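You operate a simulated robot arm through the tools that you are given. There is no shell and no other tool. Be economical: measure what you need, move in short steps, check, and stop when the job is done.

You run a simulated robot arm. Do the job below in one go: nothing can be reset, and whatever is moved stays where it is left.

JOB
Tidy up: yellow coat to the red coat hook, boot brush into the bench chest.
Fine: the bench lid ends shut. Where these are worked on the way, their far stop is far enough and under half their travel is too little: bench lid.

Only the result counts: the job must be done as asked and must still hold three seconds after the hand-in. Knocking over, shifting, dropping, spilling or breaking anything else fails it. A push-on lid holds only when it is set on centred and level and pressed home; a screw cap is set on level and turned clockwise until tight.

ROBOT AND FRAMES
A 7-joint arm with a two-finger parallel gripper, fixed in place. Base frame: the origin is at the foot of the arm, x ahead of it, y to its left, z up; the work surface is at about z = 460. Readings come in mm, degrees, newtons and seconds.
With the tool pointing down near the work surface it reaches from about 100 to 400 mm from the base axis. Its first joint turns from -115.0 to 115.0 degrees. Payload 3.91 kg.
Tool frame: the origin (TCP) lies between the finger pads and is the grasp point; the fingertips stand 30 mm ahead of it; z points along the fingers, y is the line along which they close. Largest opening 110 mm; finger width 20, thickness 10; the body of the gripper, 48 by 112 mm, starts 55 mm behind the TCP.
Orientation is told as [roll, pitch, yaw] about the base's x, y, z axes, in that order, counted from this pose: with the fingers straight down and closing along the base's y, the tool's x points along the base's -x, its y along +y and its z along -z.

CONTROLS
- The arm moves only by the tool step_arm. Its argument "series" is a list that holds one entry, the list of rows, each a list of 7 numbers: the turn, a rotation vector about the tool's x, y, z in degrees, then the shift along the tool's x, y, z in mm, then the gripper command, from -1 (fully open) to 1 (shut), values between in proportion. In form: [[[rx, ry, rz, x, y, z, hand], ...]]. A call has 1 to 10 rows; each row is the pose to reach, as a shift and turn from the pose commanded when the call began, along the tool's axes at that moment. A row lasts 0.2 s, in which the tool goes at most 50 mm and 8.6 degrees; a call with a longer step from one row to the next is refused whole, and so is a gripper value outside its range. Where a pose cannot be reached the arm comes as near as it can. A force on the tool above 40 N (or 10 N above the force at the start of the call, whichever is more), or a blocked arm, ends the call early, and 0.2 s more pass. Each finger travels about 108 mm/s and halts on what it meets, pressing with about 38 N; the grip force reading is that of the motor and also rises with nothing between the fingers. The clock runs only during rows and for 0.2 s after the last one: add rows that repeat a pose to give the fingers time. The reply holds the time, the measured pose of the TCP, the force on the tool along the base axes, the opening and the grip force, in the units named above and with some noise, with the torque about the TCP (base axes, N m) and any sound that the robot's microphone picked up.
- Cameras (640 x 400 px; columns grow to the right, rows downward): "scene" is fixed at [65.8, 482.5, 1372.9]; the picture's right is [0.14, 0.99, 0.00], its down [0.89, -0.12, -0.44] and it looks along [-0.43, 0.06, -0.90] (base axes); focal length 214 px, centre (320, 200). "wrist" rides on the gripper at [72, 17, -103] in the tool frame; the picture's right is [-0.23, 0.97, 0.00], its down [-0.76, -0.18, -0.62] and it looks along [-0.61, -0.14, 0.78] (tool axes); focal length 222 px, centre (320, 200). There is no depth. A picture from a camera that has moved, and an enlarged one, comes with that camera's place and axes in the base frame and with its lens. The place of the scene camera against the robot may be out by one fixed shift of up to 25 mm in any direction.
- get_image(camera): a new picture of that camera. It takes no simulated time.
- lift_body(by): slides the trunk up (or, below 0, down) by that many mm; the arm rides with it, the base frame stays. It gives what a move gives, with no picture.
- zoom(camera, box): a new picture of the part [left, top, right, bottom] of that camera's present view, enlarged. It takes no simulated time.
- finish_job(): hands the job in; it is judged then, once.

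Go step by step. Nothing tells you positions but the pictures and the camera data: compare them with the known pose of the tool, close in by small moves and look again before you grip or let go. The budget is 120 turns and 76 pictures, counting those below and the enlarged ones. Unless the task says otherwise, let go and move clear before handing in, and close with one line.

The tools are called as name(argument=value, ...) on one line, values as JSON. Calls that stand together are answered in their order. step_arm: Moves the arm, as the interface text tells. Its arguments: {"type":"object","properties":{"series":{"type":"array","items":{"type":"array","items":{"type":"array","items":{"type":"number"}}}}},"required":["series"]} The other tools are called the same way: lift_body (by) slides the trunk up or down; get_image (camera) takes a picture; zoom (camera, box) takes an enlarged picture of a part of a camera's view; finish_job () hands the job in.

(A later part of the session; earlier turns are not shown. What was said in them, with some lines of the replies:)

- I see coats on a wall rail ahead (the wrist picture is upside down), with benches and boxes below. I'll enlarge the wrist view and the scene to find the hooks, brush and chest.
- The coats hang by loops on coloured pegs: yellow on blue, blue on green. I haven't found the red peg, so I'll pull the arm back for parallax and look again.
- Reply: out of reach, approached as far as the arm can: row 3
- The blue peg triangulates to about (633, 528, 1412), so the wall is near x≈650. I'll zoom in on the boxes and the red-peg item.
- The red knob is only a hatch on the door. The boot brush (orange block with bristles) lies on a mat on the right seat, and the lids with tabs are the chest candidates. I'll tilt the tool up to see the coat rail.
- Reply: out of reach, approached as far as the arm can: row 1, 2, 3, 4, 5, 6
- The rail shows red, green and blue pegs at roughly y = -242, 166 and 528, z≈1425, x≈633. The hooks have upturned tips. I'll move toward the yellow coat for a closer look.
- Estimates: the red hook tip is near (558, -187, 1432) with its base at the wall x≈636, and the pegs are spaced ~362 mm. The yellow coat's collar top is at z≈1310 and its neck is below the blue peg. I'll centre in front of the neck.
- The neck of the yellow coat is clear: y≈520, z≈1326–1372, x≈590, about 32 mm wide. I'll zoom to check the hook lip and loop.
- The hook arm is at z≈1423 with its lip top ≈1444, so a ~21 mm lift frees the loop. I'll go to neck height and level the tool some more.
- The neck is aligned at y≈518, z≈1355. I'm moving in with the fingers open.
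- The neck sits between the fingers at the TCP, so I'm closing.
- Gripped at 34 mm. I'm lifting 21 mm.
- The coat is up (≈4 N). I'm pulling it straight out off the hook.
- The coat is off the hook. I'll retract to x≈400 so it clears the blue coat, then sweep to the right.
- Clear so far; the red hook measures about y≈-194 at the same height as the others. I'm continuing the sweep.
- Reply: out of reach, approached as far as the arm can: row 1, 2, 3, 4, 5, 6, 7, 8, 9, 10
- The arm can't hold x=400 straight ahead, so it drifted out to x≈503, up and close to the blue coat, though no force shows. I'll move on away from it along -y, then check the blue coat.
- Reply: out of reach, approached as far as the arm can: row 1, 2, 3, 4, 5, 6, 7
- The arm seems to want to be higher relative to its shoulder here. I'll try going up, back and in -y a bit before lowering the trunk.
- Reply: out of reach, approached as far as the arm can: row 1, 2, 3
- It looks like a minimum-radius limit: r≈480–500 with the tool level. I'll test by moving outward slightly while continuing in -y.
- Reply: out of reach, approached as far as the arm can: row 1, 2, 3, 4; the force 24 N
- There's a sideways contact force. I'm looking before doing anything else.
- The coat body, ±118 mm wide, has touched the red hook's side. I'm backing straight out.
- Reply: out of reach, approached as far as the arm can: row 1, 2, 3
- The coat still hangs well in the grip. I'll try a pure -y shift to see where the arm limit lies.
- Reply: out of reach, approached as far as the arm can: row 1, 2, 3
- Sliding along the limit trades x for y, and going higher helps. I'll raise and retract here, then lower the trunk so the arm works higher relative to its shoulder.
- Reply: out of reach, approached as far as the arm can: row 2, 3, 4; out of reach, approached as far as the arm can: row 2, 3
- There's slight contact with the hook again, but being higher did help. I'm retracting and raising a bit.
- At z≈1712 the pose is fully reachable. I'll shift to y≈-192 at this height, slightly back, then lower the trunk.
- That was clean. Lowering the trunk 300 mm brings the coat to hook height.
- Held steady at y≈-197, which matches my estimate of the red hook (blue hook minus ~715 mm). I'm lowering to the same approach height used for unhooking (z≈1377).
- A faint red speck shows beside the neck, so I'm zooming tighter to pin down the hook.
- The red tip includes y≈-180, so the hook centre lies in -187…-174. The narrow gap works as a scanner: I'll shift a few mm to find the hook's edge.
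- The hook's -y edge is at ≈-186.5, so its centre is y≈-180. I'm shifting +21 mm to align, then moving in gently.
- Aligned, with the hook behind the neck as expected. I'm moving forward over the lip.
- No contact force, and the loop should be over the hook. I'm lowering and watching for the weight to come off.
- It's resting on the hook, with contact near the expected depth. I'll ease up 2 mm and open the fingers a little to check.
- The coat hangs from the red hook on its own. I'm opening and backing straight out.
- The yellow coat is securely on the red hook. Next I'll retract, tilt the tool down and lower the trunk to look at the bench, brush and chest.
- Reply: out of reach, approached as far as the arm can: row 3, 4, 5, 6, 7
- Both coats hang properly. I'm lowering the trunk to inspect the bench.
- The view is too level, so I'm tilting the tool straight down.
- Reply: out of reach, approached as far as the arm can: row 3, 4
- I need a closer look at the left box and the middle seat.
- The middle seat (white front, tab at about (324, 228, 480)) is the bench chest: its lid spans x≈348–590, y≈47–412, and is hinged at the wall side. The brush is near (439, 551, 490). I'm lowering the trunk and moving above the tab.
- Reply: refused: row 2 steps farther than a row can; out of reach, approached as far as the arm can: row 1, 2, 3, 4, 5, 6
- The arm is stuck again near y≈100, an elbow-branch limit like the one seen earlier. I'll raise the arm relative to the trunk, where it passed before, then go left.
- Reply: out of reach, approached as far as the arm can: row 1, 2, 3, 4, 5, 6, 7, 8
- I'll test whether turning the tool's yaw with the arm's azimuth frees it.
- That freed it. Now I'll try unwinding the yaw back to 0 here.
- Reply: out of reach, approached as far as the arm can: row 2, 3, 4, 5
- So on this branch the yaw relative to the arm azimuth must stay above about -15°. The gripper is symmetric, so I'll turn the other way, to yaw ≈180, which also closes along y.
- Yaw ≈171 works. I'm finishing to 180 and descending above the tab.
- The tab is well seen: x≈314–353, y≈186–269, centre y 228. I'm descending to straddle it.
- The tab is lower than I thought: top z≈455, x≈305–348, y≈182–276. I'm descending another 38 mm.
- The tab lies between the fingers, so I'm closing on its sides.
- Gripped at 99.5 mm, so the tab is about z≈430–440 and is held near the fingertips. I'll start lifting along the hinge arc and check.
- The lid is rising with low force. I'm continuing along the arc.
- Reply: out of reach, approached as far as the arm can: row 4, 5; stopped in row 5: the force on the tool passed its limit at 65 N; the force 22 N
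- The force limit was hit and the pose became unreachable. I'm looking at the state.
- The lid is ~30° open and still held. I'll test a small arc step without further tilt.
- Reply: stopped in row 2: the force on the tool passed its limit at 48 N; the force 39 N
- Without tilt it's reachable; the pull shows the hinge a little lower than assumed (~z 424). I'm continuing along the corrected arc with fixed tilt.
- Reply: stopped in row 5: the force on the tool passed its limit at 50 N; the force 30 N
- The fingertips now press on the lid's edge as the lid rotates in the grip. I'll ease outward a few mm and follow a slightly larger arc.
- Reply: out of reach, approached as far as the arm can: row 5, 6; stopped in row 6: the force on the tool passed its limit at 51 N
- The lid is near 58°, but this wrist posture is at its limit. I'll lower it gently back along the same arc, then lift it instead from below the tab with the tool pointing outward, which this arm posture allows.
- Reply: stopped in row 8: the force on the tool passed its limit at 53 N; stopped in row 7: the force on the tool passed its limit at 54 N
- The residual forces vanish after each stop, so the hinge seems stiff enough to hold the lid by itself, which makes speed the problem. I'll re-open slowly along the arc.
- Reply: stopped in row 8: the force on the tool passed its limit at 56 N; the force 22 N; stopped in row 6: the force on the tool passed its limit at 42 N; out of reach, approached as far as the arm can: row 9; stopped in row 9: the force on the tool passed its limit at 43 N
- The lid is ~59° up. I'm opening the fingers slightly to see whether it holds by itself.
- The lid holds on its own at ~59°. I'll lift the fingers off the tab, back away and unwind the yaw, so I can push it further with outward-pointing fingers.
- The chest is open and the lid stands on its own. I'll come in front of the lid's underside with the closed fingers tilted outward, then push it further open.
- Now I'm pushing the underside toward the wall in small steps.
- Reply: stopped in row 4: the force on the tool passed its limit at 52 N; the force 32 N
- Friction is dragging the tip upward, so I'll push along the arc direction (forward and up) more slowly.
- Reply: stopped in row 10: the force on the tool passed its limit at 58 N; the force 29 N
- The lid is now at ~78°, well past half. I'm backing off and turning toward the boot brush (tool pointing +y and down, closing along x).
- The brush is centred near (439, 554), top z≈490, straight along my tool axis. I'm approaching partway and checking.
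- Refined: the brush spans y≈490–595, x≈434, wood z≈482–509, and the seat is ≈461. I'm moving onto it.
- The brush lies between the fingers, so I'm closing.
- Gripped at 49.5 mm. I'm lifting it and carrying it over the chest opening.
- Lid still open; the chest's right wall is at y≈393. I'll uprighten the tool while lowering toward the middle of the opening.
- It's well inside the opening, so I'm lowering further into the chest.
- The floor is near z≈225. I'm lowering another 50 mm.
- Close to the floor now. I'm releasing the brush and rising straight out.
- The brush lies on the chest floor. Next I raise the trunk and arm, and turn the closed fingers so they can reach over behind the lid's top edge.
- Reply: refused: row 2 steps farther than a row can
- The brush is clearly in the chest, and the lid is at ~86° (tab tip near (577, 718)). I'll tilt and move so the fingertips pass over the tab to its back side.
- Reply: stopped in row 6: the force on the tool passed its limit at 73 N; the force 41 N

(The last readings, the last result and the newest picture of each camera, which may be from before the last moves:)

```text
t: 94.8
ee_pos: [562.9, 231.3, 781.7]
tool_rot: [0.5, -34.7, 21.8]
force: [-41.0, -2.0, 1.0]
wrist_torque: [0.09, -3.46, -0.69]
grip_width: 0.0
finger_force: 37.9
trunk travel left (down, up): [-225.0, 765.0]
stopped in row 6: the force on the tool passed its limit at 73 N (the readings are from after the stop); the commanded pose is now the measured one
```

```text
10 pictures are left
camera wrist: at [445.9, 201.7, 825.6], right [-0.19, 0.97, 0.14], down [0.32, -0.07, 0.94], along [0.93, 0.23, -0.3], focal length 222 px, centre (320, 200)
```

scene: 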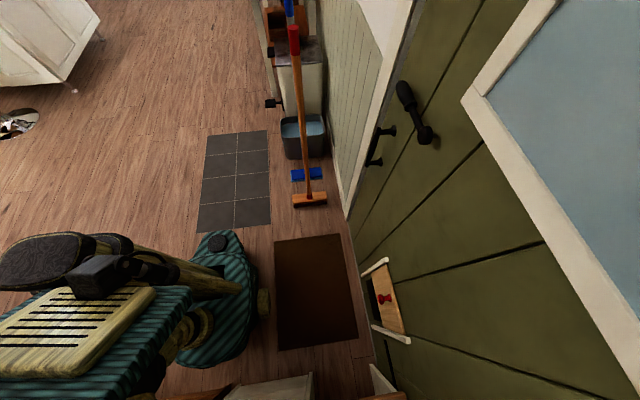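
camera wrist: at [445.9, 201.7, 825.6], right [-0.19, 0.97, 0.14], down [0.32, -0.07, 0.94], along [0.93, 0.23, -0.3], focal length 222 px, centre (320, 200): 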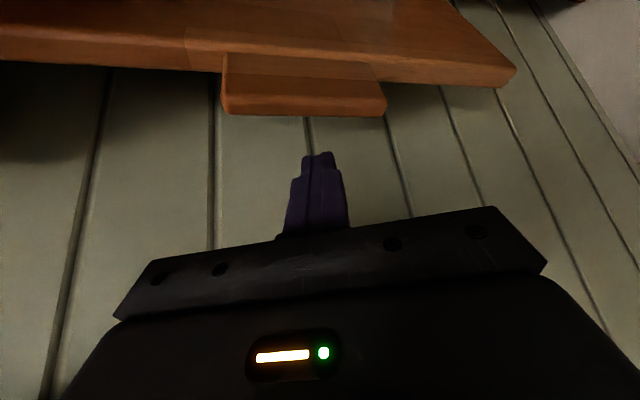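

The fingertips touched the wall panel at x≈590, and the tab's back corner is near (555, 733). I'll ease off the wall and descend behind the tab.

step_arm(series=[[[0, 0, 0, 3, 1.5, -2, 1], [0, 0, 0, 10, 1.5, 8, 1], [0, 0, 0, 17, 1.5, 18, 1], [0, 0, 0, 23.5, 1.5, 27.5, 1]]])

get_image(camera="wrist")

```text
t: 95.8
ee_pos: [563.7, 232.1, 745.9]
tool_rot: [0.6, -34.6, 21.8]
force: [0.9, -0.1, 1.4]
wrist_torque: [0.0, 0.0, 0.0]
grip_width: 0.0
finger_force: 37.9
trunk travel left (down, up): [-225.0, 765.0]
```

```text
9 pictures are left
camera wrist: at [446.3, 203.1, 788.9], right [-0.19, 0.97, 0.14], down [0.32, -0.07, 0.94], along [0.93, 0.22, -0.3], focal length 222 px, centre (320, 200)
```

wrist: 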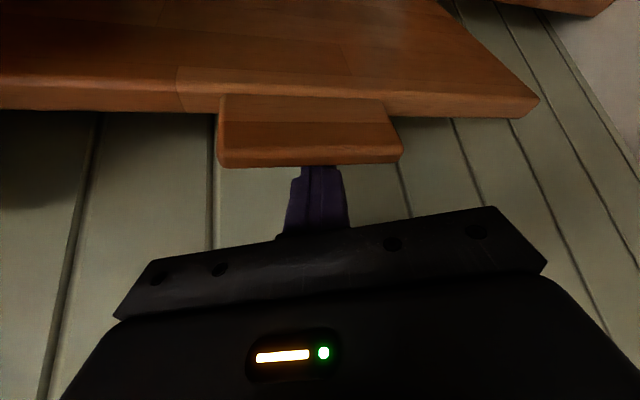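

The fingertips are behind the tab. I'm pulling it forward slowly along its arc.

step_arm(series=[[[0, 0, 0, 6, 0, 7, 1], [0, 0, 0, 16, 4.5, 3, 1], [0, 0, 0, 26, 9, -3, 1], [0, 0, 0, 37, 14, -9, 1], [0, 0, 0, 47, 18, -15, 1], [0, 0, 0, 58, 22.5, -19, 1], [0, 0, 0, 72, 28, -22, 1], [0, 0, 0, 86, 33.5, -25, 1], [0, 0, 0, 100, 39, -28, 1], [0, 0, 0, 114, 44.5, -30, 1]]])

get_image(camera="wrist")

```text
t: 96.2
ee_pos: [560.2, 233.3, 743.3]
tool_rot: [0.7, -35.8, 21.8]
force: [-1.7, 1.8, 17.9]
wrist_torque: [0.01, 0.13, -0.01]
grip_width: 0.0
finger_force: 38.0
trunk travel left (down, up): [-225.0, 765.0]
stopped in row 2: the force on the tool passed its limit at 43 N (the readings are from after the stop); the commanded pose is now the measured one
```

```text
8 pictures are left
camera wrist: at [442.8, 202.5, 784.6], right [-0.2, 0.97, 0.14], down [0.3, -0.08, 0.95], along [0.93, 0.23, -0.28], focal length 222 px, centre (320, 200)
```

wrist: 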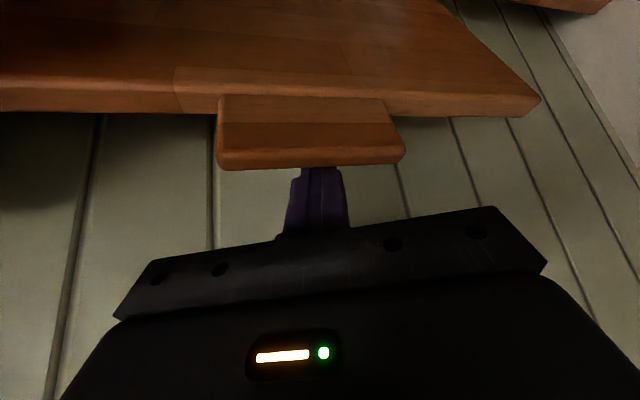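

The tip is behind the tab (partly occluded by it). I'll pull mainly in -x, slower.

step_arm(series=[[[0, 0, 0, 4, 2, -4, 1], [0, 0, 0, 9, 4, -7, 1], [0, 0, 0, 14, 6, -9.5, 1], [0, 0, 0, 19, 8.5, -12, 1], [0, 0, 0, 24, 11, -14.5, 1], [0, 0, 0, 29, 13, -17, 1], [0, 0, 0, 34, 15.5, -20, 1], [0, 0, 0, 39, 18, -22.5, 1], [0, 0, 0, 44, 20, -25, 1], [0, 0, 0, 49, 22, -27.7, 1]]])

```text
t: 98.4
ee_pos: [498.5, 232.2, 735.9]
tool_rot: [0.7, -35.3, 21.7]
force: [-0.1, -1.1, -1.0]
wrist_torque: [0.01, 0.0, -0.01]
grip_width: 0.0
finger_force: 37.2
trunk travel left (down, up): [-225.0, 765.0]
```

get_image(camera="wrist")

```text
7 pictures are left
camera wrist: at [381.7, 202.7, 776.8], right [-0.2, 0.97, 0.14], down [0.31, -0.07, 0.95], along [0.93, 0.23, -0.29], focal length 222 px, centre (320, 200)
```

wrist: 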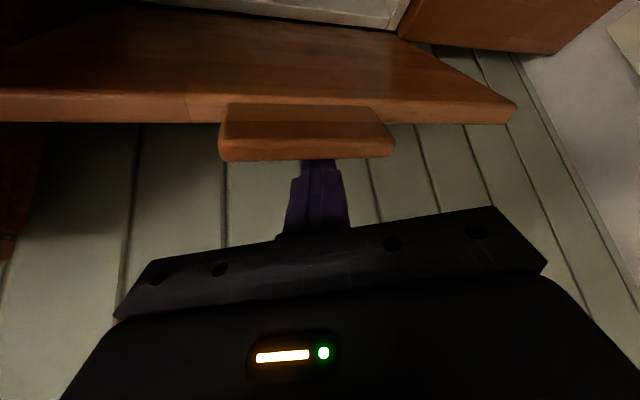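

The lid followed: it's now ~67°. I'm continuing to push it down along its arc.

step_arm(series=[[[0, 0, 0, 9, 3, -1, 1], [0, 0, 0, 18, 6, -2, 1], [0, 0, 0, 27, 9, -3, 1], [0, 0, 0, 35, 12.4, -4, 1], [0, 1, 0, 44, 15, -3, 1], [0, 2, 0, 53, 17.5, -1.5, 1], [0, 3, 0, 62, 20, 0, 1], [0, 4, 0, 71, 22.5, 1.5, 1], [0, 5, 0, 80, 25, 3, 1], [0, 5, 0, 87.7, 27.6, 4.1, 1]]])

```text
t: 100.6
ee_pos: [426.2, 230.9, 680.7]
tool_rot: [0.6, -30.3, 21.7]
force: [0.0, -0.2, 0.3]
wrist_torque: [0.0, 0.03, 0.0]
grip_width: 0.0
finger_force: 37.4
trunk travel left (down, up): [-225.0, 765.0]
```

step_arm(series=[[[0, 1, 0, 9, 2.7, 2, 1], [0, 2.5, 0, 18, 5.4, 4, 1], [0, 4, 0, 27, 8.2, 6, 1], [0, 5, 0, 36, 11, 8, 1], [0, 6, 0, 45.3, 13.7, 9.4, 1], [0, 7, 0, 53, 16, 12, 1], [0, 8.5, 0, 61, 18, 14.5, 1], [0, 10, 0, 69, 20, 17, 1], [0, 11, 0, 77, 22, 20, 1], [0, 12, 0, 84.2, 24.4, 22.6, 1]]])

get_image(camera="wrist")

```text
t: 102.8
ee_pos: [358.6, 233.1, 618.9]
tool_rot: [0.5, -18.3, 22.1]
force: [0.2, 0.2, 0.8]
wrist_torque: [0.02, -0.02, 0.01]
grip_width: 0.1
finger_force: 37.9
trunk travel left (down, up): [-225.0, 765.0]
```

```text
6 pictures are left
camera wrist: at [257.5, 208.7, 693.1], right [-0.17, 0.98, 0.08], down [0.56, 0.03, 0.83], along [0.81, 0.18, -0.55], focal length 222 px, centre (320, 200)
```

wrist: 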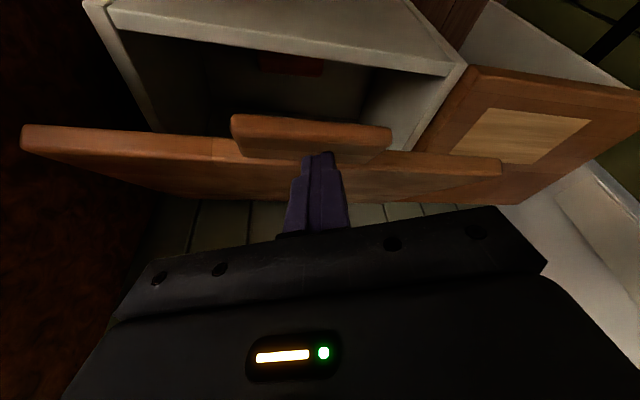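

The fingertips now press the lid's top face near the tab, and the lid is coming down. I'm continuing.

step_arm(series=[[[0, 1.5, 0, 7.5, 2, 8, 1], [0, 3, 0, 15, 4, 16, 1], [0, 4.5, 0, 22.5, 5.6, 24, 1], [0, 6, 0, 30, 7.4, 32, 1], [0, 7, 0, 35, 8.2, 40, 1], [0, 8, 0, 40, 9, 47.5, 1], [0, 9, 0, 44.5, 9.8, 55, 1], [0, 10, 0, 49, 10.6, 62.5, 1], [0, 11, 0, 53.5, 11.4, 70, 1], [0, 12, 0, 58, 12.2, 77.7, 1]]])

```text
t: 105.0
ee_pos: [326.7, 231.2, 526.0]
tool_rot: [0.4, -6.3, 22.1]
force: [-0.2, 0.3, 0.4]
wrist_torque: [-0.02, 0.0, -0.03]
grip_width: 0.1
finger_force: 37.4
trunk travel left (down, up): [-225.0, 765.0]
```

Now the last part: pressing straight down until the lid is shut.

step_arm(series=[[[0, 0, 0, 2, 0, 8, 1], [0, 0, 0, 4, 0, 16, 1], [0, 0, 0, 5, 0, 24, 1], [0, 0, 0, 6, 0, 32, 1], [0, 0, 0, 7, 0, 40, 1], [0, 0, 0, 7, 0, 48, 1], [0, 0, 0, 8, 0, 56, 1], [0, 0, 0, 8, 0, 62, 1], [0, 0, 0, 8, 0, 68, 1], [0, 0, 0, 8, 0, 74, 1]]])

get_image(camera="wrist")

```text
t: 106.4
ee_pos: [323.0, 231.9, 487.2]
tool_rot: [0.8, -6.6, 22.1]
force: [-12.8, -3.3, 34.8]
wrist_torque: [-0.27, 0.58, 0.12]
grip_width: 0.0
finger_force: 37.1
trunk travel left (down, up): [-225.0, 765.0]
stopped in row 6: the force on the tool passed its limit at 56 N (the readings are from after the stop); the commanded pose is now the measured one
```

```text
5 pictures are left
camera wrist: at [238.9, 215.1, 581.6], right [-0.16, 0.99, 0.04], down [0.71, 0.08, 0.7], along [0.69, 0.14, -0.71], focal length 222 px, centre (320, 200)
```

wrist: 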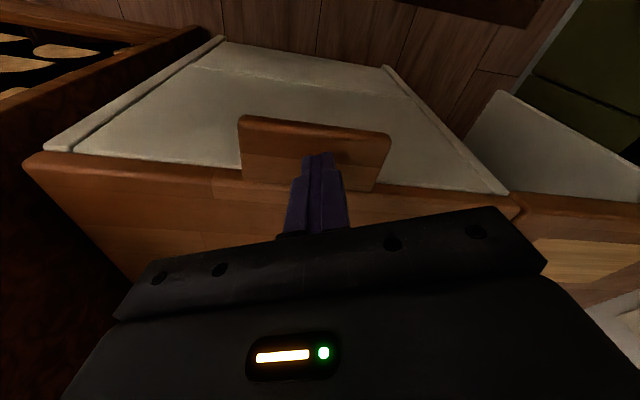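

The tip is at z≈457, matching the seat level, so the lid looks shut. One more short press will confirm, then I'll lift off.

step_arm(series=[[[0, 0, 0, 0, 0, 2, 1], [0, 0, 0, 0, 0, 4, 1], [0, 0, 0, 0, 0, 6, 1]]])

step_arm(series=[[[0, 0, 0, 0, 0, -20, 1], [0, 0, 0, 0, 0, -60, 1], [0, 0, 0, 0, 0, -105, 1], [0, 0, 0, 0, 0, -150, 1], [0, 0, 0, 0, 0, -200, 1], [0, 0, 0, 0, 0, -240, 1]]])

get_image(camera="wrist")

```text
t: 106.7
ee_pos: [324.4, 232.1, 486.5]
tool_rot: [0.8, -6.6, 22.0]
force: [-14.2, -4.8, 38.6]
wrist_torque: [-0.3, 0.66, 0.11]
grip_width: 0.2
finger_force: 37.3
trunk travel left (down, up): [-225.0, 765.0]
stopped in row 1: the force on the tool passed its limit at 52 N (the readings are from after the stop); the commanded pose is now the measured one
```

```text
t: 108.1
ee_pos: [300.7, 217.2, 721.4]
tool_rot: [0.8, -6.6, 22.0]
force: [0.3, -0.9, 0.2]
wrist_torque: [0.0, -0.04, 0.0]
grip_width: 0.1
finger_force: 37.5
trunk travel left (down, up): [-225.0, 765.0]
```

```text
4 pictures are left
camera wrist: at [215.5, 200.0, 816.1], right [-0.16, 0.99, 0.04], down [0.71, 0.09, 0.7], along [0.69, 0.14, -0.71], focal length 222 px, centre (320, 200)
```

wrist: 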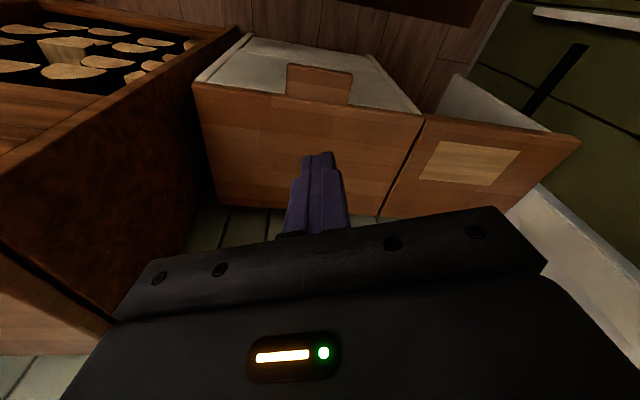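

The lid is shut flush with the seat. I'll do a final check of the coats by tilting up.

step_arm(series=[[[0, -8, 0, 10, 0, -20, 1], [0, -16, 0, 20, 0, -40, 1], [0, -24, 0, 20, 0, -60, 1], [0, -32, 0, 20, 0, -80, 1], [0, -40, 0, 20, 0, -100, 1], [0, -48, 0, 20, 0, -120, 1]]])

get_image(camera="wrist")

```text
t: 109.7
ee_pos: [340.8, 197.1, 825.1]
tool_rot: [3.4, -54.2, 15.3]
force: [-0.2, -0.1, -0.1]
wrist_torque: [0.0, 0.01, -0.01]
grip_width: 0.0
finger_force: 38.0
out of reach, approached as far as the arm can: row 4, 5, 6
trunk travel left (down, up): [-225.0, 765.0]
stopped in row 6: the arm was blocked; the commanded pose is now the measured one
```

```text
3 pictures are left
camera wrist: at [215.0, 174.5, 825.2], right [-0.17, 0.96, 0.22], down [0.01, -0.22, 0.98], along [0.98, 0.17, 0.03], focal length 222 px, centre (320, 200)
```

wrist: 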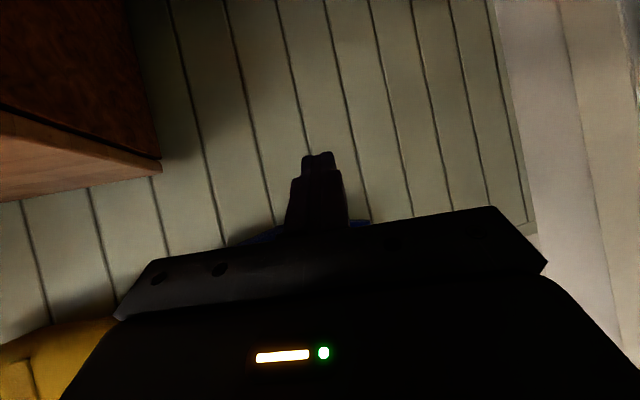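

The yellow coat hangs at the red hook's place, the blue coat is where it was, the brush is in the chest and the lid is shut. The arm is clear, so I'm handing in.

finish_job()

```text
The job is handed in.
```

The yellow coat is on the red hook, the boot brush is in the bench chest, and the lid is shut. The lid was opened to about 80°. On the way across, the yellow coat bumped the red hook's side twice and passed close to the blue coat, which looked undisturbed afterwards.
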